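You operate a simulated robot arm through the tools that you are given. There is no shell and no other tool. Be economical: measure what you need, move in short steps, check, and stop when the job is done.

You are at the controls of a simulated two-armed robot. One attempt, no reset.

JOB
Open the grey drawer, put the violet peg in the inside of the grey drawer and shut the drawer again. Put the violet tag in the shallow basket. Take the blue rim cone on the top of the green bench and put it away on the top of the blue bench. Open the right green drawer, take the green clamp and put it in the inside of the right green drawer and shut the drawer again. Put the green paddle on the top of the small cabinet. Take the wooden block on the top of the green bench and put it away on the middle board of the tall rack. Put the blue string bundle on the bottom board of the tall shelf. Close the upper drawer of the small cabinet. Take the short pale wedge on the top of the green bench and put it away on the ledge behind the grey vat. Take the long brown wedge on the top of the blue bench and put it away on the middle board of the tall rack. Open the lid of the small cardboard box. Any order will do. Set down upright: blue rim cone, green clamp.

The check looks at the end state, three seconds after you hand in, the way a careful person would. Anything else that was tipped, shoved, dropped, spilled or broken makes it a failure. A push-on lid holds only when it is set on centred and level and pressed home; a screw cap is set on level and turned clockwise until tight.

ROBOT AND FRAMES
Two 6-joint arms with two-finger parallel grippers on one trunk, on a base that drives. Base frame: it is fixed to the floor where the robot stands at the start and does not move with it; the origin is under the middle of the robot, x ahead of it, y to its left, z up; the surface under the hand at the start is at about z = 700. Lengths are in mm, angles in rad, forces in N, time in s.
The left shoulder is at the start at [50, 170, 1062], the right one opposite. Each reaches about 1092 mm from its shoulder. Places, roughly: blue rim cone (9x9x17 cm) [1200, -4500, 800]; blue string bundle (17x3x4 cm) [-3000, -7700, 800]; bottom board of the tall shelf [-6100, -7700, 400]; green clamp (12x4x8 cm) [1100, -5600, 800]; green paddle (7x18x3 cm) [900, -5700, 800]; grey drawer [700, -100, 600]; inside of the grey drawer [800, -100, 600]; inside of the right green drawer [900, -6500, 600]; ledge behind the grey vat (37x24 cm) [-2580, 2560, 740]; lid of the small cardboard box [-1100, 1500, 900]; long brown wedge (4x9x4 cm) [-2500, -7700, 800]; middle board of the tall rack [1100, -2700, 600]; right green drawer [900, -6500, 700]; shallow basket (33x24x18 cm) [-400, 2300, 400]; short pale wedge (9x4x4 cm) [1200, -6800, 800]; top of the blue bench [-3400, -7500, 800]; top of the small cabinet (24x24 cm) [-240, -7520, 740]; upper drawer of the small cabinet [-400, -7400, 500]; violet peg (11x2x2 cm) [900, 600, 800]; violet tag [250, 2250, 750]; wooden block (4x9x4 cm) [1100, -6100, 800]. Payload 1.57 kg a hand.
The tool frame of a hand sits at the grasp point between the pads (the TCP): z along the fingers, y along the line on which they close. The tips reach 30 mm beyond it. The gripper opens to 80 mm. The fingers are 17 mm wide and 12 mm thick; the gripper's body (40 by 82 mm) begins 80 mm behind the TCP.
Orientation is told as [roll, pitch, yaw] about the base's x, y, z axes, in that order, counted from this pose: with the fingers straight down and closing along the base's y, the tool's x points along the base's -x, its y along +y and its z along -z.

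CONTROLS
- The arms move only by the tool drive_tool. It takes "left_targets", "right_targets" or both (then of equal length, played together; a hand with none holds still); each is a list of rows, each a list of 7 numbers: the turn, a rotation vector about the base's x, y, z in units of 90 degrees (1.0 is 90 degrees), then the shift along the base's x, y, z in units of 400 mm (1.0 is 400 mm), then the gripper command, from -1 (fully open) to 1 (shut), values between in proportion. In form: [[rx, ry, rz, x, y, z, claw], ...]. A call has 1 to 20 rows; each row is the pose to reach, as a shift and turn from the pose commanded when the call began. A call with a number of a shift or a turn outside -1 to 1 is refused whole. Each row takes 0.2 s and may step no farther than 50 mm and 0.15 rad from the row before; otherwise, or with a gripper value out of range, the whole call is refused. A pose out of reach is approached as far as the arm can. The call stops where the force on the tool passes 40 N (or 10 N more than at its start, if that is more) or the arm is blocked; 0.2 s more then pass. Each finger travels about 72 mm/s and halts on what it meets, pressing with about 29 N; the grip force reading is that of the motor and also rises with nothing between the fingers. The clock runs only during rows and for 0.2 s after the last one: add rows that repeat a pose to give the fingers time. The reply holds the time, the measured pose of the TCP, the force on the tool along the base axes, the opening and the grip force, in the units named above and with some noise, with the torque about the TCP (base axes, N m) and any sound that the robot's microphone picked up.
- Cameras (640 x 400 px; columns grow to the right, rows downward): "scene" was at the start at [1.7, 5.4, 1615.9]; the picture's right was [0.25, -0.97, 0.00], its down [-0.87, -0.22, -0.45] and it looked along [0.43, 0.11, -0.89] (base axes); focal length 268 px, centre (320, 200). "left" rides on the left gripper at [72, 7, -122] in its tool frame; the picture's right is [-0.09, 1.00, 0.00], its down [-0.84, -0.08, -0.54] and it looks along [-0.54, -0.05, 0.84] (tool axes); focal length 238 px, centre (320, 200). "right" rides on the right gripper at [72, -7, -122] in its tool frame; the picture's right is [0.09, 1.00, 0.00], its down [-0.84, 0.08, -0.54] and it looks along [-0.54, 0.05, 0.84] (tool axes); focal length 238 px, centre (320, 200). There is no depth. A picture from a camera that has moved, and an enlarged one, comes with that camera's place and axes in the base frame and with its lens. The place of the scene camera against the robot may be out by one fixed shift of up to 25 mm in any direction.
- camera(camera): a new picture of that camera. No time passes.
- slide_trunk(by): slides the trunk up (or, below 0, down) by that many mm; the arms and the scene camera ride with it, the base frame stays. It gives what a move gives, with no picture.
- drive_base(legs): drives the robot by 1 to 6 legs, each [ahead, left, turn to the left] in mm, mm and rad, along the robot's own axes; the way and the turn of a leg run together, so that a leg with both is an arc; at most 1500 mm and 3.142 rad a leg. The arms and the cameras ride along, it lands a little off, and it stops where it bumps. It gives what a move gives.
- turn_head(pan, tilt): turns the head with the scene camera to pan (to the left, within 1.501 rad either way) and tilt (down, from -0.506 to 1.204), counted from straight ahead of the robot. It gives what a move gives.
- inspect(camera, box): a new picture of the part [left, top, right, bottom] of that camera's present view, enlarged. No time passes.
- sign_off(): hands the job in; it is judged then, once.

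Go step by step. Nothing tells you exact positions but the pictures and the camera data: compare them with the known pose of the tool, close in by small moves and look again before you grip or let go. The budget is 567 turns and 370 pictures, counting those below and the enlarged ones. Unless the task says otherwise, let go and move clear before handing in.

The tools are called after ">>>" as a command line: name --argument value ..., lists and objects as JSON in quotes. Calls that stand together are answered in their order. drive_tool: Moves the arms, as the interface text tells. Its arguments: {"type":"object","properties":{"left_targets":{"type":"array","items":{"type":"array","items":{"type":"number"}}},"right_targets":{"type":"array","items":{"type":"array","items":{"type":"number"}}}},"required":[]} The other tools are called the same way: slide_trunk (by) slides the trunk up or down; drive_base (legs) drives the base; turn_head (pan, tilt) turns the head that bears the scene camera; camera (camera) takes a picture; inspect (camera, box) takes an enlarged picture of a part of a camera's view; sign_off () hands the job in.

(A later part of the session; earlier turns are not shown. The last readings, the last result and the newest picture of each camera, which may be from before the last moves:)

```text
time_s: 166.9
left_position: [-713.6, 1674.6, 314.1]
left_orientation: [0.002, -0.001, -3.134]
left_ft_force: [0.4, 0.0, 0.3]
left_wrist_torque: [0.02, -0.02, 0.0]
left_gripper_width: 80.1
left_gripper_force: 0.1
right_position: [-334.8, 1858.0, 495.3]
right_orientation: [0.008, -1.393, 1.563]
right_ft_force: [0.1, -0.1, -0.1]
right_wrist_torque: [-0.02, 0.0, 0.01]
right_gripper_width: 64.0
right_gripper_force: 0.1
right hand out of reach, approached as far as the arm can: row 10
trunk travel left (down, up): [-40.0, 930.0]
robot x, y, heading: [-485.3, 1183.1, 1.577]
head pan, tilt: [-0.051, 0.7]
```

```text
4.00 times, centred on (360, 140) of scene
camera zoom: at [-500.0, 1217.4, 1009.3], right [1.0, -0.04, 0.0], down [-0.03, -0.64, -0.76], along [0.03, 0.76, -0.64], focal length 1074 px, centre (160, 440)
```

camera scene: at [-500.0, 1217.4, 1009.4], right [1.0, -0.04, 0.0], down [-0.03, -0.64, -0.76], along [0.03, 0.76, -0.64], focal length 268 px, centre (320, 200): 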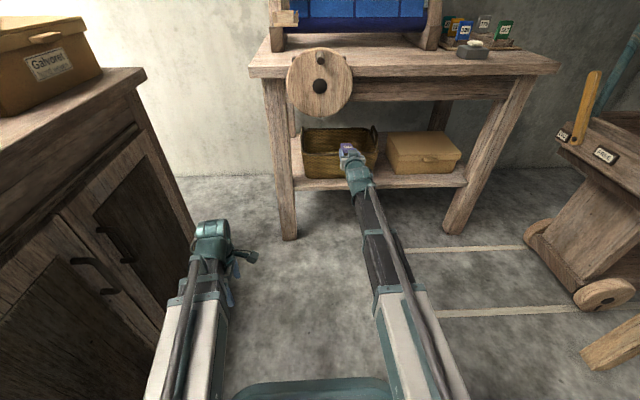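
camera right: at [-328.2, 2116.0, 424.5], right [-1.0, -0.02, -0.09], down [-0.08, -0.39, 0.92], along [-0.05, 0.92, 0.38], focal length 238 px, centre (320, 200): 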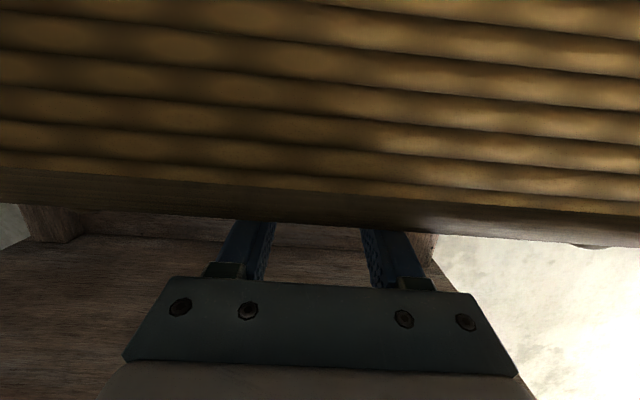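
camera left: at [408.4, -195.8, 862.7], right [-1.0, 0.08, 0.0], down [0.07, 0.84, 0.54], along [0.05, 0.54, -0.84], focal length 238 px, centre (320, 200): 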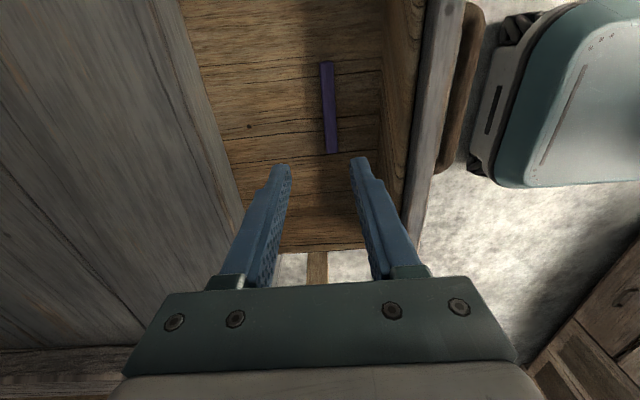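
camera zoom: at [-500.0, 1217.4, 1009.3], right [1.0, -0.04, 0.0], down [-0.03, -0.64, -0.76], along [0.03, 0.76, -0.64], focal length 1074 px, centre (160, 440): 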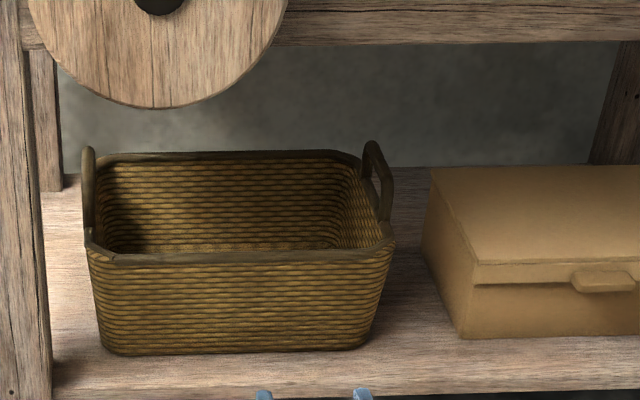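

The basket is in view and the tag must lie behind its front wall; I check from higher up and then look at the cardboard boxes.

>>> slide_trunk --by 400

>>> slide_trunk --by 300

>>> inspect --camera "scene" --box '[260, 180, 460, 305]'

>>> turn_head --pan 1.2 --tilt 0.7

>>> camera --camera "scene"

```text
time_s: 170.7
left_position: [-714.0, 1676.3, 714.3]
left_orientation: [0.003, -0.002, -3.135]
left_ft_force: [0.9, 0.7, -0.1]
left_wrist_torque: [-0.01, 0.01, 0.01]
left_gripper_width: 80.2
left_gripper_force: 0.1
right_position: [-335.0, 1857.4, 897.5]
right_orientation: [0.01, -1.392, 1.563]
right_ft_force: [0.3, 0.4, -0.1]
right_wrist_torque: [0.0, 0.0, 0.01]
right_gripper_width: 64.0
right_gripper_force: 0.1
trunk travel left (down, up): [-440.0, 530.0]
robot x, y, heading: [-486.5, 1180.8, 1.582]
head pan, tilt: [-0.051, 0.7]
```

```text
time_s: 173.7
left_position: [-715.3, 1676.9, 1015.1]
left_orientation: [0.002, -0.001, -3.135]
left_ft_force: [0.8, -0.1, -0.1]
left_wrist_torque: [-0.05, -0.01, -0.05]
left_gripper_width: 79.7
left_gripper_force: 0.1
right_position: [-334.0, 1857.0, 1196.8]
right_orientation: [0.009, -1.393, 1.563]
right_ft_force: [-0.6, 0.0, -0.1]
right_wrist_torque: [0.0, 0.01, -0.03]
right_gripper_width: 63.9
right_gripper_force: 0.1
trunk travel left (down, up): [-740.0, 230.0]
robot x, y, heading: [-483.0, 1181.7, 1.575]
head pan, tilt: [-0.051, 0.7]
```

```text
3.20 times, centred on (360, 242) of scene
camera zoom: at [-500.0, 1217.5, 1709.3], right [1.0, -0.04, 0.0], down [-0.03, -0.64, -0.76], along [0.03, 0.76, -0.64], focal length 859 px, centre (192, 64)
```

zoom: 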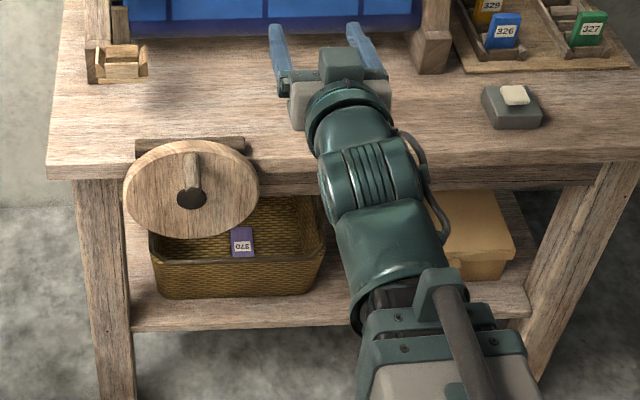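

```text
time_s: 175.2
left_position: [-713.4, 1676.5, 1015.6]
left_orientation: [0.002, -0.002, -3.133]
left_ft_force: [0.7, -0.1, -0.5]
left_wrist_torque: [-0.02, 0.03, -0.01]
left_gripper_width: 80.0
left_gripper_force: 0.1
right_position: [-333.8, 1857.5, 1195.6]
right_orientation: [0.009, -1.391, 1.562]
right_ft_force: [-0.2, -0.6, 0.4]
right_wrist_torque: [-0.01, -0.01, 0.0]
right_gripper_width: 63.9
right_gripper_force: 0.1
trunk travel left (down, up): [-740.0, 230.0]
robot x, y, heading: [-484.9, 1181.2, 1.58]
head pan, tilt: [1.201, 0.7]
```

```text
300 pictures are left
camera scene: at [-583.1, 1162.8, 1709.4], right [0.36, 0.93, 0.0], down [0.6, -0.23, -0.76], along [-0.71, 0.27, -0.64], focal length 268 px, centre (320, 200)
```

scene: 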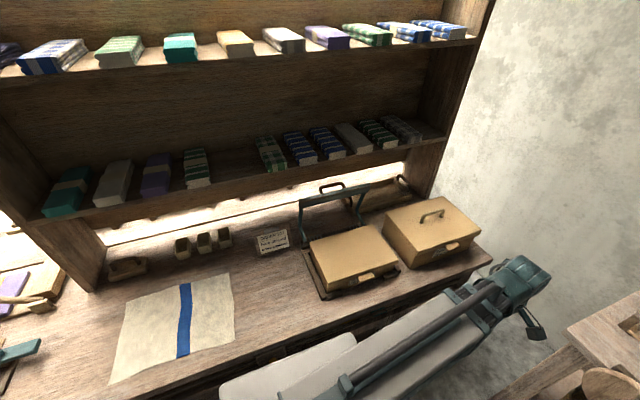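

The tag lies in the basket. Now a closer look at the boxes.

>>> inspect --camera "scene" --box '[280, 170, 500, 308]'

```text
2.90 times, centred on (390, 239) of scene
camera zoom: at [-583.1, 1162.8, 1709.4], right [0.36, 0.93, 0.0], down [0.6, -0.23, -0.76], along [-0.71, 0.27, -0.64], focal length 778 px, centre (117, 87)
```

zoom: 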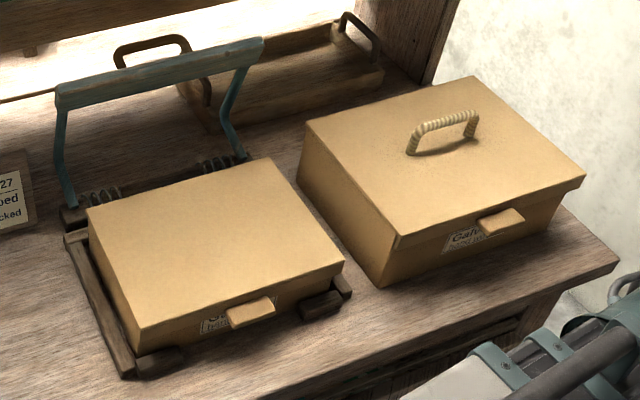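

The small box (in the jig) has its lid tab at about [-1020, 1500, 900], hinge at the back. I move clear and turn to face it.

>>> drive_base --legs '[[0, -240, 0], [0, 0, 1.56]]'

>>> turn_head --pan -0.1 --tilt 0.7

>>> camera --camera "scene"

```text
time_s: 180.8
left_position: [-732.2, 943.5, 1016.7]
left_orientation: [0.002, -0.001, -1.542]
left_ft_force: [-1.3, 0.2, 0.1]
left_wrist_torque: [-0.03, 0.02, -0.02]
left_gripper_width: 80.1
left_gripper_force: 0.1
right_position: [-923.2, 1320.8, 1196.5]
right_orientation: [0.007, -1.393, -3.13]
right_ft_force: [0.1, 0.0, 0.5]
right_wrist_torque: [-0.01, -0.02, 0.02]
right_gripper_width: 64.1
right_gripper_force: 0.1
trunk travel left (down, up): [-740.0, 230.0]
robot x, y, heading: [-250.6, 1185.2, -3.11]
head pan, tilt: [1.201, 0.7]
```

```text
time_s: 182.3
left_position: [-733.2, 944.6, 1014.5]
left_orientation: [0.001, -0.002, -1.542]
left_ft_force: [-0.1, -0.2, 0.6]
left_wrist_torque: [-0.02, 0.04, -0.03]
left_gripper_width: 80.1
left_gripper_force: 0.0
right_position: [-923.0, 1321.8, 1196.5]
right_orientation: [0.01, -1.392, -3.13]
right_ft_force: [0.6, 0.2, 0.7]
right_wrist_torque: [-0.01, -0.01, -0.01]
right_gripper_width: 64.3
right_gripper_force: 0.2
trunk travel left (down, up): [-740.0, 230.0]
robot x, y, heading: [-242.9, 1183.3, -3.114]
head pan, tilt: [-0.099, 0.7]
```

```text
298 pictures are left
camera scene: at [-308.4, 1181.0, 1709.4], right [0.07, 1.0, 0.0], down [0.64, -0.05, -0.76], along [-0.76, 0.05, -0.64], focal length 268 px, centre (320, 200)
```

scene: 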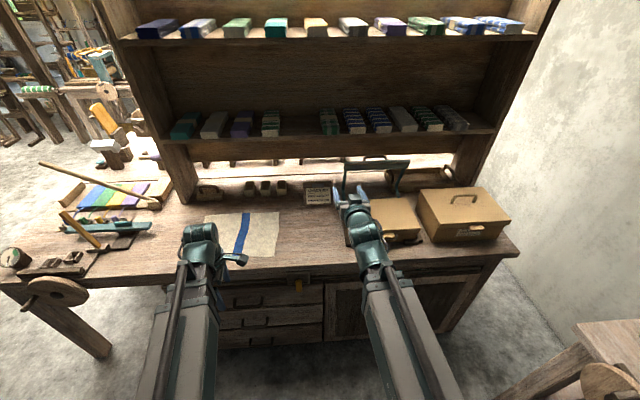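

>>> drive_base --legs '[[0, 0, -0.03], [-30, -165, 0]]'

>>> slide_trunk --by -250

>>> camera --camera "right"

>>> camera --camera "scene"

```text
time_s: 184.1
left_position: [-708.9, 1120.1, 1015.6]
left_orientation: [0.001, -0.001, -1.57]
left_ft_force: [-0.3, -0.1, 0.4]
left_wrist_torque: [-0.01, 0.01, -0.02]
left_gripper_width: 80.0
left_gripper_force: 0.1
right_position: [-888.7, 1503.0, 1196.4]
right_orientation: [0.013, -1.395, 3.123]
right_ft_force: [-0.1, -0.1, 0.4]
right_wrist_torque: [0.0, -0.02, 0.02]
right_gripper_width: 63.8
right_gripper_force: 0.0
trunk travel left (down, up): [-740.0, 230.0]
robot x, y, heading: [-212.5, 1348.7, -3.139]
head pan, tilt: [-0.099, 0.7]
```

```text
time_s: 186.7
left_position: [-708.9, 1121.1, 765.3]
left_orientation: [0.002, -0.001, -1.572]
left_ft_force: [0.3, 1.4, -0.1]
left_wrist_torque: [0.01, -0.01, 0.01]
left_gripper_width: 80.1
left_gripper_force: 0.0
right_position: [-889.2, 1504.1, 946.6]
right_orientation: [0.009, -1.393, 3.128]
right_ft_force: [0.3, 0.2, 0.1]
right_wrist_torque: [0.0, -0.01, -0.02]
right_gripper_width: 63.9
right_gripper_force: 0.1
trunk travel left (down, up): [-490.0, 480.0]
robot x, y, heading: [-214.7, 1344.5, -3.135]
head pan, tilt: [-0.099, 0.7]
```

```text
297 pictures are left
camera right: at [-755.7, 1509.8, 896.8], right [0.01, -1.0, -0.09], down [0.39, -0.08, 0.92], along [-0.92, -0.04, 0.38], focal length 238 px, centre (320, 200)
```

right: 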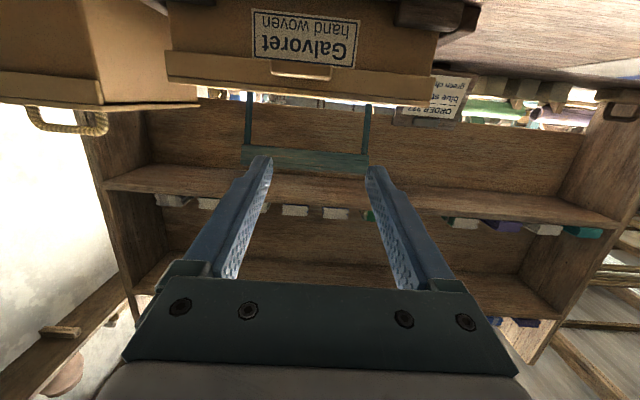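

```text
296 pictures are left
camera scene: at [-278.3, 1345.3, 1459.4], right [0.1, 1.0, 0.0], down [0.64, -0.06, -0.76], along [-0.76, 0.07, -0.64], focal length 268 px, centre (320, 200)
```

scene: 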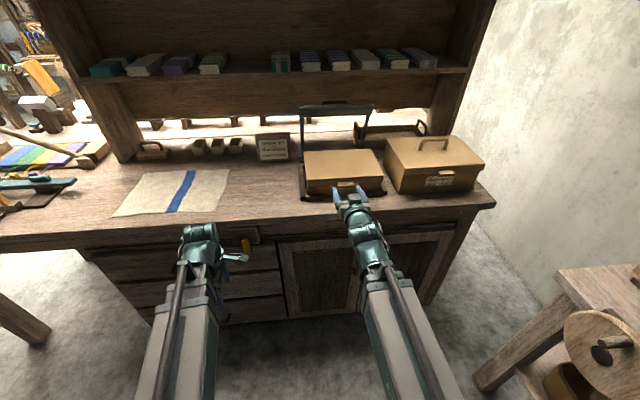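

Tab measured at about y 1520, x -1052, z 868. I close the fingers, drop below the tab and line up.

>>> slide_trunk --by -108

>>> drive_tool --right_targets '[[0, 0, 0, -0.08, 0.035, 0, 1], [0, 0, 0, -0.16, 0.035, 0, 1], [0, 0, 0, -0.22, 0.035, 0, 1], [0, 0, 0, -0.22, 0.035, 0, 1]]'

>>> camera --camera "right"

>>> inspect --camera "scene" --box '[260, 80, 460, 205]'

```text
time_s: 188.1
left_position: [-709.1, 1121.3, 658.5]
left_orientation: [0.001, -0.001, -1.571]
left_ft_force: [0.5, 0.5, -0.2]
left_wrist_torque: [0.02, 0.0, 0.0]
left_gripper_width: 80.1
left_gripper_force: 0.0
right_position: [-889.0, 1502.0, 838.6]
right_orientation: [0.009, -1.394, 3.127]
right_ft_force: [-0.1, 0.4, 1.5]
right_wrist_torque: [0.03, 0.03, 0.03]
right_gripper_width: 63.9
right_gripper_force: 0.1
trunk travel left (down, up): [-382.0, 588.0]
robot x, y, heading: [-215.6, 1347.0, -3.138]
head pan, tilt: [-0.099, 0.7]
```

```text
time_s: 189.1
left_position: [-709.2, 1119.9, 656.4]
left_orientation: [0.002, -0.003, -1.571]
left_ft_force: [0.2, -0.2, 0.4]
left_wrist_torque: [-0.04, -0.02, 0.01]
left_gripper_width: 80.1
left_gripper_force: 0.1
right_position: [-976.5, 1515.1, 837.9]
right_orientation: [0.009, -1.396, 3.128]
right_ft_force: [-0.2, -0.2, -0.5]
right_wrist_torque: [0.02, -0.02, -0.07]
right_gripper_width: 0.0
right_gripper_force: 21.0
trunk travel left (down, up): [-382.0, 588.0]
robot x, y, heading: [-217.4, 1347.1, -3.14]
head pan, tilt: [-0.099, 0.7]
```

```text
295 pictures are left
camera right: at [-843.2, 1521.9, 788.7], right [0.01, -1.0, -0.09], down [0.39, -0.08, 0.92], along [-0.92, -0.04, 0.38], focal length 238 px, centre (320, 200)
```

right: 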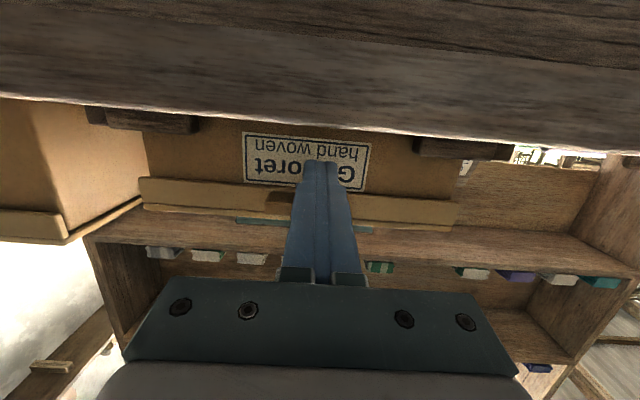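

```text
3.20 times, centred on (360, 142) of scene
camera zoom: at [-278.4, 1345.3, 1351.3], right [0.1, 1.0, 0.0], down [0.64, -0.06, -0.76], along [-0.76, 0.07, -0.64], focal length 859 px, centre (192, 384)
```

zoom: 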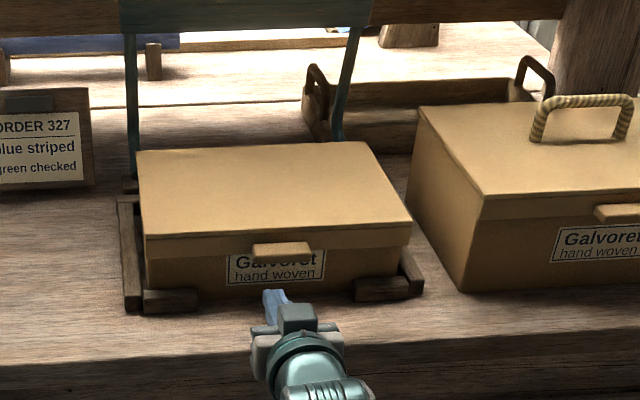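

Tab centre is at y≈1533. I shift sideways and slide the fingertips beneath it.

>>> drive_tool --right_targets '[[0, 0, 0, 0, 0.04, 0, 1], [0, 0, 0, -0.06, 0.04, 0, 1], [0, 0, 0, -0.12, 0.04, 0, 1]]'

>>> camera --camera "right"

>>> inspect --camera "scene" --box '[300, 130, 400, 192]'

```text
time_s: 189.9
left_position: [-709.3, 1120.5, 657.0]
left_orientation: [0.001, -0.002, -1.572]
left_ft_force: [-0.5, 0.0, 0.5]
left_wrist_torque: [0.04, 0.02, 0.05]
left_gripper_width: 79.8
left_gripper_force: 0.1
right_position: [-1023.3, 1531.6, 838.2]
right_orientation: [0.008, -1.393, 3.129]
right_ft_force: [-0.6, 0.0, 0.1]
right_wrist_torque: [-0.03, 0.01, -0.03]
right_gripper_width: 0.1
right_gripper_force: 21.7
trunk travel left (down, up): [-382.0, 588.0]
robot x, y, heading: [-214.6, 1346.7, -3.136]
head pan, tilt: [-0.099, 0.7]
```

```text
293 pictures are left
camera right: at [-889.9, 1538.6, 788.7], right [0.01, -1.0, -0.09], down [0.39, -0.08, 0.92], along [-0.92, -0.04, 0.38], focal length 238 px, centre (320, 200)
```

right: 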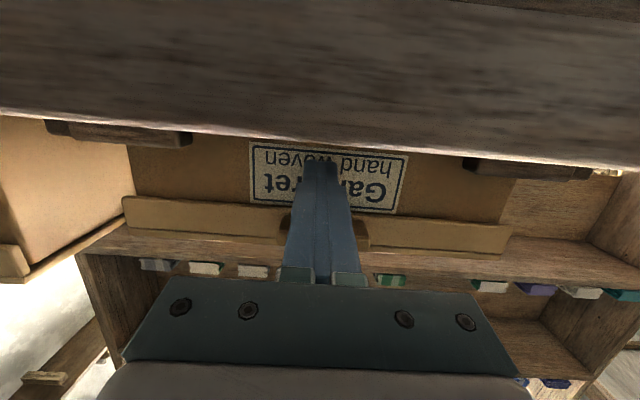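

```text
6.40 times, centred on (350, 161) of scene
camera zoom: at [-278.3, 1345.4, 1351.4], right [0.1, 1.0, 0.0], down [0.64, -0.06, -0.76], along [-0.76, 0.07, -0.64], focal length 1719 px, centre (128, 450)
```

zoom: 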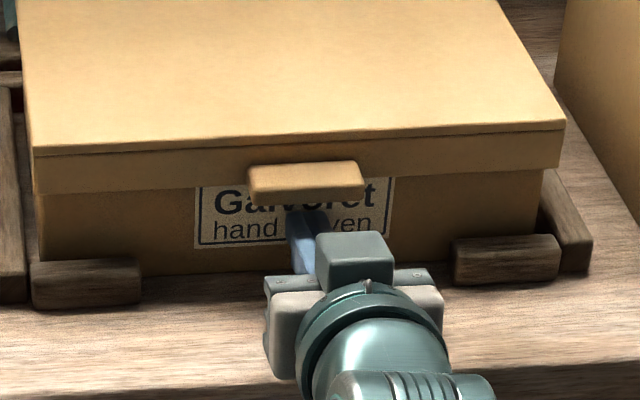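

Fingertips are under the tab. I raise the trunk to lift the lid.

>>> slide_trunk --by 45

>>> inspect --camera "scene" --box '[260, 80, 460, 205]'

```text
time_s: 190.8
left_position: [-709.8, 1120.9, 701.6]
left_orientation: [0.002, -0.001, -1.572]
left_ft_force: [0.3, 0.3, 0.1]
left_wrist_torque: [0.03, 0.01, 0.01]
left_gripper_width: 80.1
left_gripper_force: 0.0
right_position: [-1022.4, 1531.3, 883.4]
right_orientation: [0.008, -1.393, 3.129]
right_ft_force: [0.6, -0.1, -0.1]
right_wrist_torque: [-0.03, 0.0, 0.0]
right_gripper_width: 0.1
right_gripper_force: 21.1
trunk travel left (down, up): [-427.0, 543.0]
robot x, y, heading: [-213.7, 1346.6, -3.142]
head pan, tilt: [-0.099, 0.7]
```

```text
3.20 times, centred on (360, 142) of scene
camera zoom: at [-278.4, 1345.3, 1396.4], right [0.1, 1.0, 0.0], down [0.64, -0.06, -0.76], along [-0.76, 0.07, -0.64], focal length 859 px, centre (192, 384)
```

zoom: 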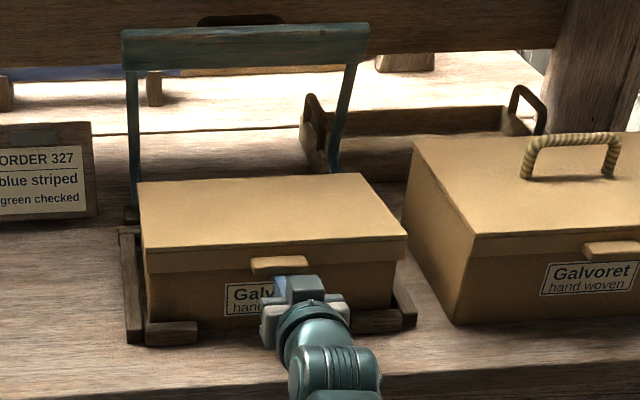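

>>> camera --camera "right"

>>> inspect --camera "scene" --box '[310, 140, 390, 190]'

```text
290 pictures are left
camera right: at [-889.6, 1538.5, 833.6], right [0.01, -1.0, -0.09], down [0.39, -0.08, 0.92], along [-0.92, -0.04, 0.38], focal length 238 px, centre (320, 200)
```

right: 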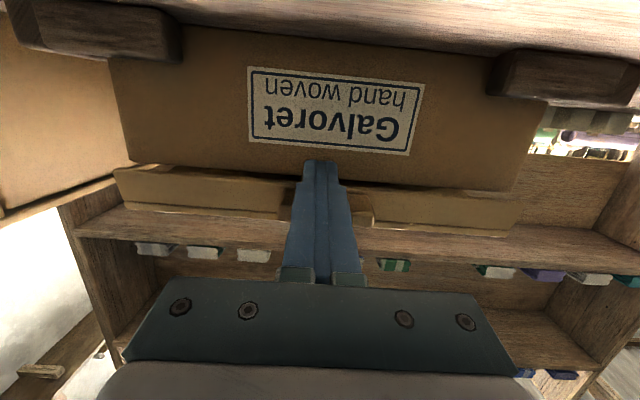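

```text
8.00 times, centred on (350, 165) of scene
camera zoom: at [-278.4, 1345.3, 1396.4], right [0.1, 1.0, 0.0], down [0.64, -0.06, -0.76], along [-0.76, 0.07, -0.64], focal length 2148 px, centre (80, 480)
```

zoom: 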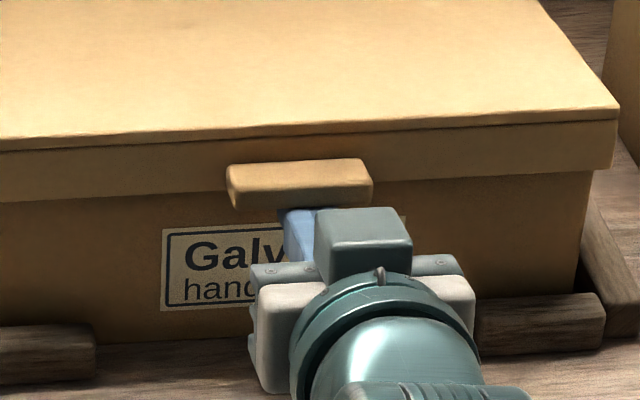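

>>> slide_trunk --by 25

>>> slide_trunk --by 20

>>> inspect --camera "scene" --box '[260, 90, 460, 215]'

```text
time_s: 191.5
left_position: [-709.1, 1120.4, 727.6]
left_orientation: [0.001, -0.003, -1.571]
left_ft_force: [-1.0, 0.6, -0.2]
left_wrist_torque: [0.01, 0.0, -0.01]
left_gripper_width: 80.0
left_gripper_force: 0.1
right_position: [-1022.5, 1530.4, 908.0]
right_orientation: [0.011, -1.393, 3.128]
right_ft_force: [-0.5, 1.1, -0.8]
right_wrist_torque: [0.01, 0.01, 0.0]
right_gripper_width: 0.0
right_gripper_force: 21.4
trunk travel left (down, up): [-452.0, 518.0]
robot x, y, heading: [-211.6, 1346.3, -3.143]
head pan, tilt: [-0.099, 0.7]
```

```text
time_s: 192.1
left_position: [-708.6, 1120.9, 746.7]
left_orientation: [0.002, -0.002, -1.571]
left_ft_force: [0.0, 0.6, 1.6]
left_wrist_torque: [0.0, -0.02, 0.04]
left_gripper_width: 79.7
left_gripper_force: 0.0
right_position: [-1023.2, 1531.8, 928.0]
right_orientation: [0.009, -1.394, 3.128]
right_ft_force: [0.2, 0.6, 0.1]
right_wrist_torque: [0.0, -0.03, 0.01]
right_gripper_width: 0.0
right_gripper_force: 21.1
trunk travel left (down, up): [-472.0, 498.0]
robot x, y, heading: [-214.2, 1345.3, -3.139]
head pan, tilt: [-0.099, 0.7]
```

```text
3.20 times, centred on (360, 152) of scene
camera zoom: at [-278.4, 1345.3, 1441.4], right [0.1, 1.0, 0.0], down [0.64, -0.06, -0.76], along [-0.76, 0.07, -0.64], focal length 859 px, centre (192, 352)
```

zoom: 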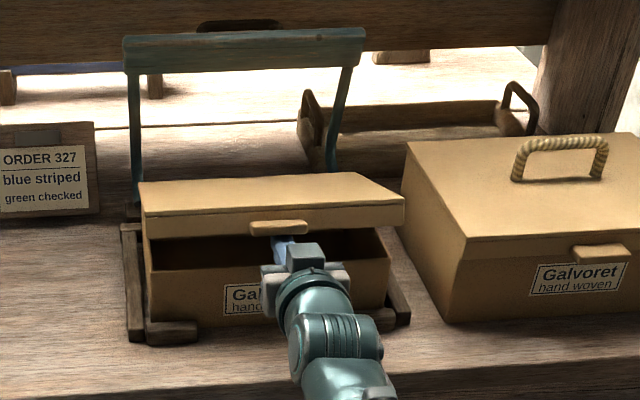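

The lid lifts. I alternate advancing and raising.

>>> drive_tool --right_targets '[[0, 0, 0, -0.04, 0, 0, 1], [0, 0, 0, -0.08, 0, 0, 1]]'

>>> slide_trunk --by 50

>>> drive_tool --right_targets '[[0, 0, 0, -0.05, 0, 0, 1], [0, 0, 0, -0.1, 0, 0, 1]]'

>>> slide_trunk --by 50

>>> camera --camera "scene"

```text
time_s: 192.7
left_position: [-708.8, 1119.0, 747.8]
left_orientation: [0.001, -0.001, -1.571]
left_ft_force: [0.0, -0.6, 0.0]
left_wrist_torque: [-0.01, -0.02, -0.03]
left_gripper_width: 79.9
left_gripper_force: 0.0
right_position: [-1054.1, 1529.6, 927.2]
right_orientation: [0.005, -1.392, 3.13]
right_ft_force: [-0.4, 0.2, -0.2]
right_wrist_torque: [0.0, -0.01, -0.02]
right_gripper_width: 0.0
right_gripper_force: 21.5
trunk travel left (down, up): [-472.0, 498.0]
robot x, y, heading: [-213.8, 1347.8, -3.136]
head pan, tilt: [-0.099, 0.7]
```

```text
time_s: 193.7
left_position: [-709.5, 1121.3, 797.3]
left_orientation: [0.002, 0.0, -1.571]
left_ft_force: [0.5, -0.4, -0.8]
left_wrist_torque: [0.0, -0.01, -0.02]
left_gripper_width: 80.0
left_gripper_force: 0.0
right_position: [-1054.5, 1529.5, 977.9]
right_orientation: [0.008, -1.394, 3.128]
right_ft_force: [0.5, 0.3, -0.6]
right_wrist_torque: [0.0, -0.04, 0.02]
right_gripper_width: 0.0
right_gripper_force: 21.4
trunk travel left (down, up): [-522.0, 448.0]
robot x, y, heading: [-218.1, 1349.0, -3.137]
head pan, tilt: [-0.099, 0.7]
```

```text
time_s: 194.3
left_position: [-710.1, 1122.4, 795.8]
left_orientation: [0.002, -0.002, -1.573]
left_ft_force: [-0.3, 0.2, -0.6]
left_wrist_torque: [0.0, -0.01, 0.01]
left_gripper_width: 80.1
left_gripper_force: 0.1
right_position: [-1093.8, 1528.3, 978.5]
right_orientation: [0.011, -1.393, 3.127]
right_ft_force: [0.0, 0.3, -0.4]
right_wrist_torque: [0.0, 0.01, 0.0]
right_gripper_width: 0.0
right_gripper_force: 21.5
trunk travel left (down, up): [-522.0, 448.0]
robot x, y, heading: [-213.0, 1348.5, -3.14]
head pan, tilt: [-0.099, 0.7]
```

```text
time_s: 195.2
left_position: [-709.2, 1120.8, 846.3]
left_orientation: [0.003, -0.002, -1.572]
left_ft_force: [-0.1, -0.2, 0.3]
left_wrist_torque: [0.01, 0.01, -0.01]
left_gripper_width: 79.8
left_gripper_force: 0.1
right_position: [-1092.9, 1528.3, 1027.7]
right_orientation: [0.009, -1.393, 3.129]
right_ft_force: [0.2, -0.5, -0.3]
right_wrist_torque: [0.02, 0.01, 0.02]
right_gripper_width: 0.0
right_gripper_force: 21.2
trunk travel left (down, up): [-572.0, 398.0]
robot x, y, heading: [-215.1, 1344.6, -3.141]
head pan, tilt: [-0.099, 0.7]
```

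```text
287 pictures are left
camera scene: at [-278.5, 1345.3, 1541.4], right [0.1, 1.0, 0.0], down [0.64, -0.06, -0.76], along [-0.76, 0.07, -0.64], focal length 268 px, centre (320, 200)
```

scene: 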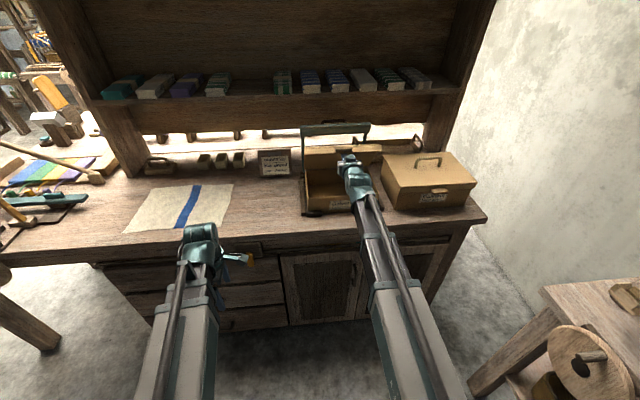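

>>> drive_tool --right_targets '[[0, 0, 0, -0.05, 0, 0, 1], [0, 0, 0, -0.1, 0, 0, 1]]'

>>> slide_trunk --by 30

>>> inspect --camera "scene" --box '[260, 100, 460, 225]'

>>> camera --camera "right"

```text
time_s: 195.8
left_position: [-708.8, 1121.3, 847.1]
left_orientation: [0.002, -0.001, -1.572]
left_ft_force: [-0.2, 0.8, 0.4]
left_wrist_torque: [0.0, -0.01, 0.01]
left_gripper_width: 80.1
left_gripper_force: 0.1
right_position: [-1134.2, 1528.2, 1027.9]
right_orientation: [0.007, -1.393, 3.13]
right_ft_force: [0.0, 0.6, -1.3]
right_wrist_torque: [-0.06, -0.01, 0.02]
right_gripper_width: 0.1
right_gripper_force: 21.3
trunk travel left (down, up): [-572.0, 398.0]
robot x, y, heading: [-214.9, 1347.3, -3.14]
head pan, tilt: [-0.099, 0.7]
```

```text
time_s: 196.5
left_position: [-709.8, 1121.7, 876.2]
left_orientation: [0.001, -0.004, -1.571]
left_ft_force: [0.4, -0.1, -0.3]
left_wrist_torque: [-0.01, -0.01, -0.01]
left_gripper_width: 80.0
left_gripper_force: 0.0
right_position: [-1134.9, 1526.9, 1057.4]
right_orientation: [0.008, -1.394, 3.127]
right_ft_force: [0.0, 0.3, 0.2]
right_wrist_torque: [0.02, 0.04, -0.01]
right_gripper_width: 0.1
right_gripper_force: 21.4
trunk travel left (down, up): [-602.0, 368.0]
robot x, y, heading: [-217.9, 1348.2, -3.139]
head pan, tilt: [-0.099, 0.7]
```

```text
3.20 times, centred on (360, 162) of scene
camera zoom: at [-278.8, 1345.4, 1571.3], right [0.1, 1.0, 0.0], down [0.64, -0.06, -0.76], along [-0.76, 0.07, -0.64], focal length 859 px, centre (192, 320)
```

zoom: 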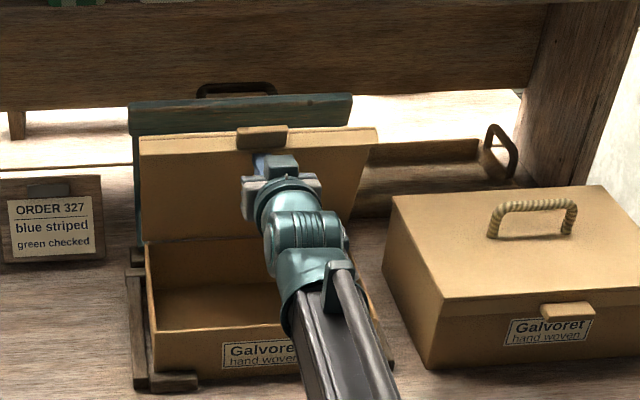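

```text
285 pictures are left
camera right: at [-1000.1, 1534.9, 1008.5], right [0.01, -1.0, -0.09], down [0.39, -0.08, 0.92], along [-0.92, -0.04, 0.38], focal length 238 px, centre (320, 200)
```

right: 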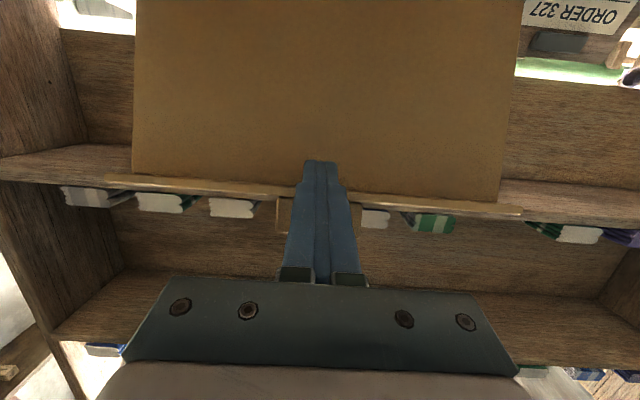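

Lid is around 60°. I push it on back until it rests.

>>> drive_tool --right_targets '[[0, 0, 0, -0.04, 0, 0, 1], [0, 0, 0, -0.08, 0, 0, 1], [0, 0, 0, -0.12, 0, 0, 1], [0, 0, 0, -0.16, 0, 0, 1]]'

>>> inspect --camera "scene" --box '[260, 100, 460, 225]'

```text
time_s: 197.5
left_position: [-710.7, 1121.4, 876.9]
left_orientation: [0.003, -0.001, -1.57]
left_ft_force: [0.4, -0.2, 0.2]
left_wrist_torque: [0.0, 0.0, 0.03]
left_gripper_width: 80.3
left_gripper_force: 0.0
right_position: [-1196.7, 1528.1, 1058.3]
right_orientation: [0.009, -1.394, 3.128]
right_ft_force: [-0.7, 0.3, -0.5]
right_wrist_torque: [0.0, 0.01, -0.01]
right_gripper_width: 0.2
right_gripper_force: 20.9
trunk travel left (down, up): [-602.0, 368.0]
robot x, y, heading: [-215.7, 1345.0, -3.136]
head pan, tilt: [-0.099, 0.7]
```

```text
3.20 times, centred on (360, 162) of scene
camera zoom: at [-278.5, 1345.3, 1571.3], right [0.1, 1.0, 0.0], down [0.64, -0.06, -0.76], along [-0.76, 0.07, -0.64], focal length 859 px, centre (192, 320)
```

zoom: 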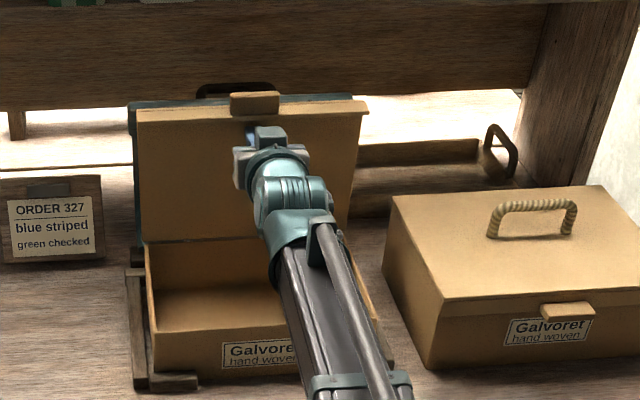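

>>> drive_tool --right_targets '[[0, 0, 0, -0.03, 0, 0, 1], [0, 0, 0, -0.06, 0, 0, 1], [0, 0, 0, -0.09, 0, 0, 1], [0, 0, 0, -0.12, 0, 0, 1], [0, 0, 0, -0.15, 0, 0, 1]]'

>>> inspect --camera "scene" --box '[260, 100, 460, 225]'

```text
time_s: 198.7
left_position: [-709.0, 1121.3, 878.1]
left_orientation: [0.002, -0.001, -1.57]
left_ft_force: [0.0, 0.0, 0.1]
left_wrist_torque: [-0.03, 0.01, 0.03]
left_gripper_width: 80.3
left_gripper_force: 0.1
right_position: [-1256.9, 1527.1, 1057.7]
right_orientation: [0.009, -1.394, 3.128]
right_ft_force: [1.0, 0.2, 0.0]
right_wrist_torque: [-0.01, -0.02, 0.02]
right_gripper_width: 0.0
right_gripper_force: 21.4
trunk travel left (down, up): [-602.0, 368.0]
robot x, y, heading: [-217.9, 1347.1, -3.139]
head pan, tilt: [-0.099, 0.7]
```

```text
3.20 times, centred on (360, 162) of scene
camera zoom: at [-278.4, 1345.4, 1571.3], right [0.1, 1.0, 0.0], down [0.64, -0.06, -0.76], along [-0.76, 0.07, -0.64], focal length 859 px, centre (192, 320)
```

zoom: 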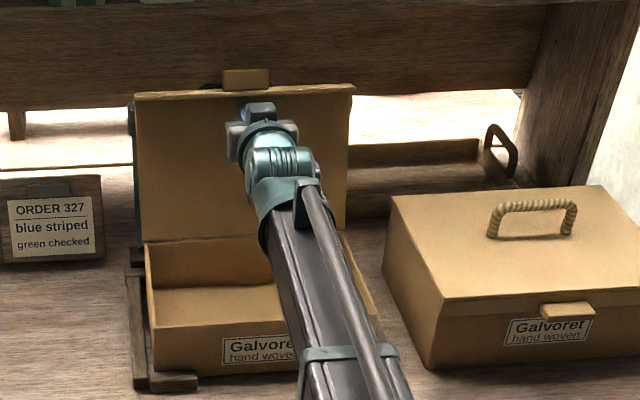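

>>> drive_tool --right_targets '[[0, 0, 0, -0.02, 0, 0, 1], [0, 0, 0, -0.04, 0, 0, 1], [0, 0, 0, -0.06, 0, 0, 1], [0, 0, 0, -0.08, 0, 0, 1]]'

>>> inspect --camera "scene" --box '[260, 100, 460, 225]'

```text
time_s: 199.4
left_position: [-706.8, 1121.1, 877.7]
left_orientation: [0.001, -0.002, -1.569]
left_ft_force: [-0.2, 0.0, -0.2]
left_wrist_torque: [0.04, 0.01, 0.0]
left_gripper_width: 79.9
left_gripper_force: 0.1
right_position: [-1265.9, 1526.5, 1060.3]
right_orientation: [0.01, -1.393, 3.124]
right_ft_force: [13.6, -1.1, 9.0]
right_wrist_torque: [0.03, 0.07, 0.06]
right_gripper_width: 0.0
right_gripper_force: 21.0
trunk travel left (down, up): [-602.0, 368.0]
robot x, y, heading: [-213.6, 1344.6, -3.141]
head pan, tilt: [-0.099, 0.7]
stopped in row 3 (right hand): the force on the tool passed its limit at 48 N (the readings are from after the stop); the commanded pose is now the measured one
```

```text
3.20 times, centred on (360, 162) of scene
camera zoom: at [-274.3, 1345.0, 1571.7], right [0.1, 1.0, 0.0], down [0.64, -0.06, -0.77], along [-0.76, 0.08, -0.64], focal length 859 px, centre (192, 320)
```

zoom: 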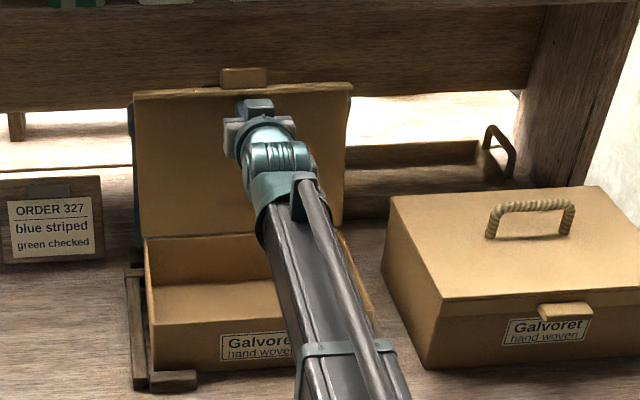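

The lid is against its stop. I withdraw the hand slowly and see whether the lid stays.

>>> drive_tool --right_targets '[[0, 0, 0, 0.05, 0, 0, 1], [0, 0, 0, 0.12, 0, 0, 1], [0, 0, 0, 0.24, 0, 0, 1], [0, 0, 0, 0.36, 0, 0, 1], [0, 0, 0, 0.48, 0, 0, 1], [0, 0, 0, 0.6, 0, 0, 1], [0, 0, 0, 0.72, 0, 0, 1], [0, 0, 0, 0.84, 0, 0, 1], [0, 0, 0, 0.94, 0, 0, 1]]'

>>> inspect --camera "scene" --box '[260, 100, 460, 225]'

```text
time_s: 201.4
left_position: [-708.8, 1121.8, 877.7]
left_orientation: [0.0, -0.002, -1.571]
left_ft_force: [-1.2, -0.4, 0.3]
left_wrist_torque: [-0.01, 0.02, -0.01]
left_gripper_width: 79.7
left_gripper_force: 0.1
right_position: [-888.4, 1527.3, 1057.1]
right_orientation: [0.007, -1.39, 3.128]
right_ft_force: [0.1, 0.0, -0.6]
right_wrist_torque: [0.02, -0.02, 0.03]
right_gripper_width: 0.3
right_gripper_force: 21.3
trunk travel left (down, up): [-602.0, 368.0]
robot x, y, heading: [-212.1, 1349.9, -3.14]
head pan, tilt: [-0.099, 0.7]
```

```text
3.20 times, centred on (360, 162) of scene
camera zoom: at [-277.3, 1345.4, 1571.4], right [0.1, 1.0, 0.0], down [0.64, -0.06, -0.77], along [-0.76, 0.08, -0.64], focal length 859 px, centre (192, 320)
```

zoom: 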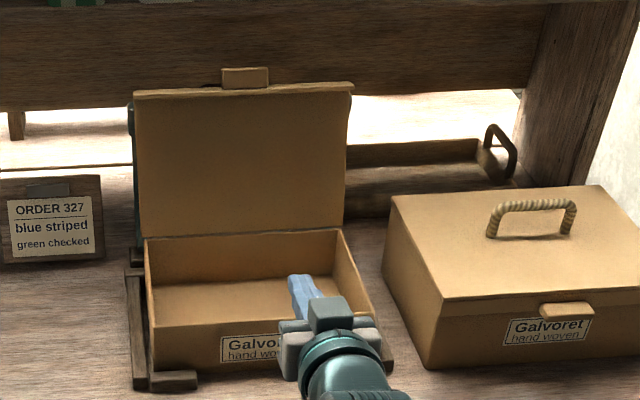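

The lid stays open. I fold the right hand back to fingers-down and head for the far benches, looking as I go.

>>> drive_tool --right_targets '[[0, -0.0808, 0, 0.0166, 0, -0.0683, 0], [0, -0.1616, 0, 0.0413, 0, -0.133, 0], [0, -0.2424, 0, 0.0744, 0, -0.195, 0], [0, -0.3232, 0, 0.1152, 0, -0.2522, 0], [0, -0.404, 0, 0.1629, 0, -0.3038, 0], [0, -0.4848, 0, 0.216, 0, -0.3484, 0], [0, -0.5656, 0, 0.2751, 0, -0.3864, 0], [0, -0.6464, 0, 0.3385, 0, -0.4166, 0], [0, -0.7272, 0, 0.4048, 0, -0.4384, 0], [0, -0.808, 0, 0.4736, 0, -0.4516, 0], [0, -0.889, 0, 0.5434, 0, -0.456, 0]]'

>>> slide_trunk --by 200

>>> drive_base --legs '[[-40, 0, 0], [0, 0, 1.57]]'

>>> turn_head --pan 0 --tilt 0.35

>>> camera --camera "scene"

```text
time_s: 203.8
left_position: [-709.1, 1120.5, 876.9]
left_orientation: [0.002, -0.001, -1.571]
left_ft_force: [-0.2, -0.3, -0.1]
left_wrist_torque: [0.01, 0.0, 0.01]
left_gripper_width: 80.0
left_gripper_force: 0.1
right_position: [-676.6, 1526.8, 877.0]
right_orientation: [-0.008, 0.01, 3.138]
right_ft_force: [0.0, -1.0, 0.4]
right_wrist_torque: [-0.03, 0.03, -0.01]
right_gripper_width: 39.9
right_gripper_force: 0.1
trunk travel left (down, up): [-602.0, 368.0]
robot x, y, heading: [-214.8, 1349.6, -3.141]
head pan, tilt: [-0.099, 0.7]
```

```text
time_s: 205.9
left_position: [-709.4, 1120.6, 1076.6]
left_orientation: [0.002, -0.002, -1.569]
left_ft_force: [0.0, 0.6, 0.5]
left_wrist_torque: [-0.03, 0.03, 0.01]
left_gripper_width: 79.8
left_gripper_force: 0.2
right_position: [-677.2, 1527.4, 1076.8]
right_orientation: [-0.007, 0.008, 3.139]
right_ft_force: [-0.1, -0.6, -0.6]
right_wrist_torque: [0.01, 0.0, 0.02]
right_gripper_width: 40.3
right_gripper_force: 0.0
trunk travel left (down, up): [-802.0, 168.0]
robot x, y, heading: [-216.5, 1347.5, -3.14]
head pan, tilt: [-0.099, 0.7]
```

```text
time_s: 210.7
left_position: [63.9, 858.3, 1077.2]
left_orientation: [0.002, -0.002, 0.026]
left_ft_force: [0.3, 0.7, 0.0]
left_wrist_torque: [0.01, 0.0, 0.0]
left_gripper_width: 79.9
left_gripper_force: 0.0
right_position: [-342.9, 879.8, 1076.7]
right_orientation: [-0.007, 0.01, -1.548]
right_ft_force: [-0.3, 0.0, 0.3]
right_wrist_torque: [-0.01, -0.01, -0.03]
right_gripper_width: 40.1
right_gripper_force: 0.1
trunk travel left (down, up): [-802.0, 168.0]
robot x, y, heading: [-177.7, 1347.7, -1.541]
head pan, tilt: [-0.099, 0.7]
```

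```text
time_s: 211.5
left_position: [63.2, 858.0, 1076.5]
left_orientation: [0.003, -0.002, 0.027]
left_ft_force: [-0.2, 1.0, 1.3]
left_wrist_torque: [0.05, 0.0, 0.01]
left_gripper_width: 80.1
left_gripper_force: 0.1
right_position: [-342.3, 880.1, 1076.6]
right_orientation: [-0.007, 0.009, -1.547]
right_ft_force: [0.0, -0.3, 0.8]
right_wrist_torque: [0.0, 0.0, 0.01]
right_gripper_width: 40.2
right_gripper_force: 0.1
trunk travel left (down, up): [-802.0, 168.0]
robot x, y, heading: [-170.8, 1345.1, -1.547]
head pan, tilt: [0.0, 0.351]
```

```text
280 pictures are left
camera scene: at [-193.0, 1283.8, 1802.7], right [-1.0, -0.03, 0.0], down [-0.01, 0.34, -0.94], along [0.02, -0.94, -0.34], focal length 268 px, centre (320, 200)
```

scene: 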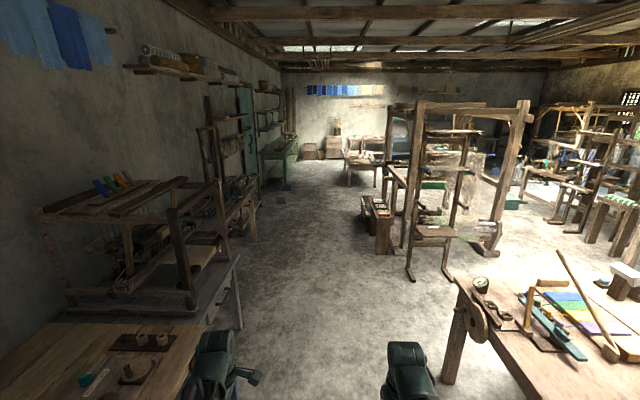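

The aisle ahead is clear along x ≈ -150. I drive down it.

>>> drive_base --legs '[[0, 0, -0.024], [1500, 0, 0], [1500, 0, 0]]'

>>> turn_head --pan 0.5 --tilt 0.35

>>> camera --camera "scene"

```text
time_s: 226.4
left_position: [38.4, -2155.7, 1077.3]
left_orientation: [0.0, 0.0, -0.015]
left_ft_force: [0.1, 0.3, -0.2]
left_wrist_torque: [0.03, -0.01, -0.02]
left_gripper_width: 79.7
left_gripper_force: 0.0
right_position: [-367.7, -2117.5, 1077.0]
right_orientation: [-0.008, 0.008, -1.588]
right_ft_force: [-0.3, 0.1, -0.2]
right_wrist_torque: [0.05, 0.01, 0.0]
right_gripper_width: 40.0
right_gripper_force: 0.1
trunk travel left (down, up): [-802.0, 168.0]
robot x, y, heading: [-181.1, -1655.8, -1.584]
head pan, tilt: [0.0, 0.351]
```

```text
time_s: 227.3
left_position: [38.4, -2155.1, 1076.8]
left_orientation: [0.002, 0.0, -0.017]
left_ft_force: [-0.2, 0.1, 0.9]
left_wrist_torque: [0.02, -0.01, 0.03]
left_gripper_width: 80.1
left_gripper_force: 0.0
right_position: [-366.4, -2117.0, 1076.6]
right_orientation: [-0.007, 0.007, -1.589]
right_ft_force: [1.0, 0.8, 0.0]
right_wrist_torque: [0.02, 0.02, 0.02]
right_gripper_width: 39.7
right_gripper_force: 0.1
trunk travel left (down, up): [-802.0, 168.0]
robot x, y, heading: [-178.9, -1657.9, -1.579]
head pan, tilt: [0.499, 0.351]
```

```text
279 pictures are left
camera scene: at [-155.6, -1710.0, 1802.8], right [-0.89, -0.47, 0.0], down [-0.16, 0.3, -0.94], along [0.44, -0.83, -0.34], focal length 268 px, centre (320, 200)
```

scene: 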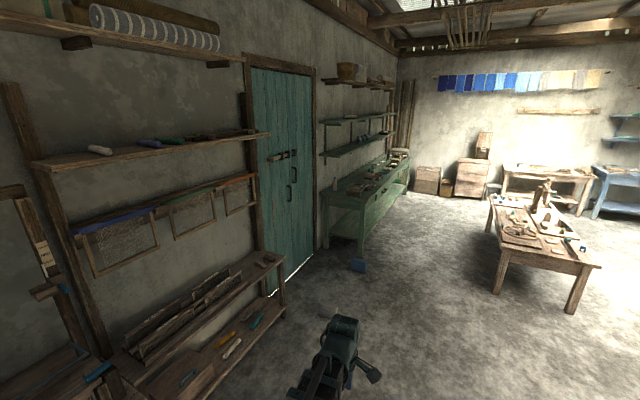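

>>> drive_base --legs '[[1500, 0, 0.0], [700, 0, 0]]'

>>> turn_head --pan 0.7 --tilt 0.5

>>> camera --camera "scene"

```text
time_s: 238.5
left_position: [15.4, -4425.2, 1077.1]
left_orientation: [0.001, -0.001, -0.012]
left_ft_force: [0.5, 0.1, 0.1]
left_wrist_torque: [0.01, -0.01, 0.0]
left_gripper_width: 80.1
left_gripper_force: 0.0
right_position: [-390.1, -4388.8, 1075.9]
right_orientation: [-0.007, 0.008, -1.586]
right_ft_force: [-0.9, -0.8, 0.1]
right_wrist_torque: [-0.02, 0.01, 0.01]
right_gripper_width: 40.1
right_gripper_force: 0.0
trunk travel left (down, up): [-802.0, 168.0]
robot x, y, heading: [-204.6, -3928.3, -1.579]
head pan, tilt: [0.499, 0.351]
```

```text
time_s: 239.2
left_position: [15.0, -4425.4, 1078.4]
left_orientation: [0.002, -0.001, -0.011]
left_ft_force: [0.9, 0.7, 0.3]
left_wrist_torque: [0.02, -0.02, -0.02]
left_gripper_width: 80.0
left_gripper_force: 0.2
right_position: [-390.3, -4388.6, 1077.4]
right_orientation: [-0.005, 0.01, -1.586]
right_ft_force: [0.2, 0.3, 0.2]
right_wrist_torque: [0.03, -0.02, -0.01]
right_gripper_width: 39.9
right_gripper_force: 0.1
trunk travel left (down, up): [-802.0, 168.0]
robot x, y, heading: [-203.1, -3927.5, -1.587]
head pan, tilt: [0.7, 0.499]
```

```text
278 pictures are left
camera scene: at [-165.7, -3968.2, 1789.1], right [-0.77, -0.63, 0.0], down [-0.3, 0.37, -0.88], along [0.56, -0.68, -0.48], focal length 268 px, centre (320, 200)
```

scene: 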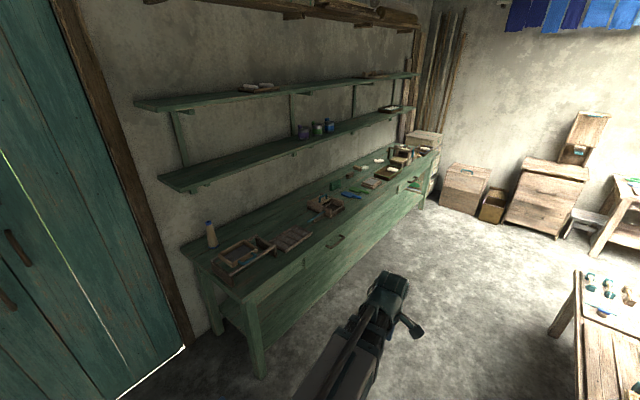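

The blue-rim cone is at the near end of the green bench. I go first to the clamp and paddle further along.

>>> drive_base --legs '[[1500, 200, 0.0], [100, 150, 0]]'

>>> drive_base --legs '[[0, 0, 1.58]]'

>>> turn_head --pan 0 --tilt 0.7

>>> camera --camera "scene"

```text
refused: leg 1 is longer than a leg can be; nothing moved
```

```text
time_s: 243.6
left_position: [280.6, -3680.0, 1076.5]
left_orientation: [0.001, -0.002, 1.614]
left_ft_force: [0.1, 1.0, -0.1]
left_wrist_torque: [0.02, -0.02, 0.02]
left_gripper_width: 80.1
left_gripper_force: 0.0
right_position: [265.3, -4088.2, 1076.7]
right_orientation: [-0.005, 0.006, 0.038]
right_ft_force: [0.0, 0.8, -0.3]
right_wrist_torque: [0.0, 0.03, 0.0]
right_gripper_width: 40.2
right_gripper_force: 0.1
trunk travel left (down, up): [-802.0, 168.0]
robot x, y, heading: [-205.3, -3930.3, 0.045]
head pan, tilt: [0.7, 0.499]
```

```text
time_s: 244.6
left_position: [279.9, -3680.9, 1078.2]
left_orientation: [0.001, -0.002, 1.614]
left_ft_force: [0.0, -0.5, 0.2]
left_wrist_torque: [0.0, 0.0, 0.03]
left_gripper_width: 80.0
left_gripper_force: 0.1
right_position: [265.3, -4087.7, 1077.5]
right_orientation: [-0.006, 0.008, 0.039]
right_ft_force: [-0.5, -1.0, 0.6]
right_wrist_torque: [-0.01, 0.04, -0.01]
right_gripper_width: 39.9
right_gripper_force: 0.0
trunk travel left (down, up): [-802.0, 168.0]
robot x, y, heading: [-206.6, -3927.8, 0.039]
head pan, tilt: [0.0, 0.7]
```

```text
277 pictures are left
camera scene: at [-178.9, -3935.6, 1771.4], right [0.04, -1.0, 0.0], down [-0.64, -0.03, -0.77], along [0.76, 0.03, -0.64], focal length 268 px, centre (320, 200)
```

scene: 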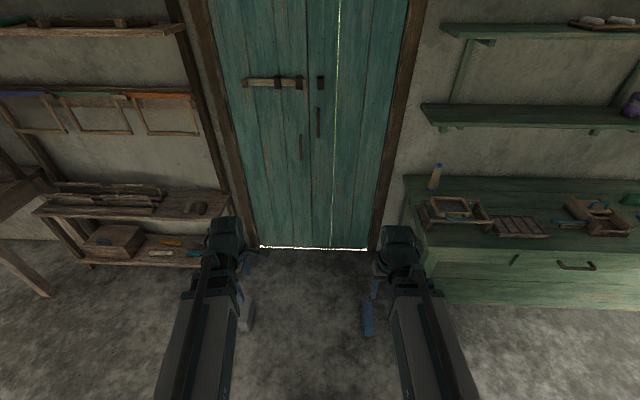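

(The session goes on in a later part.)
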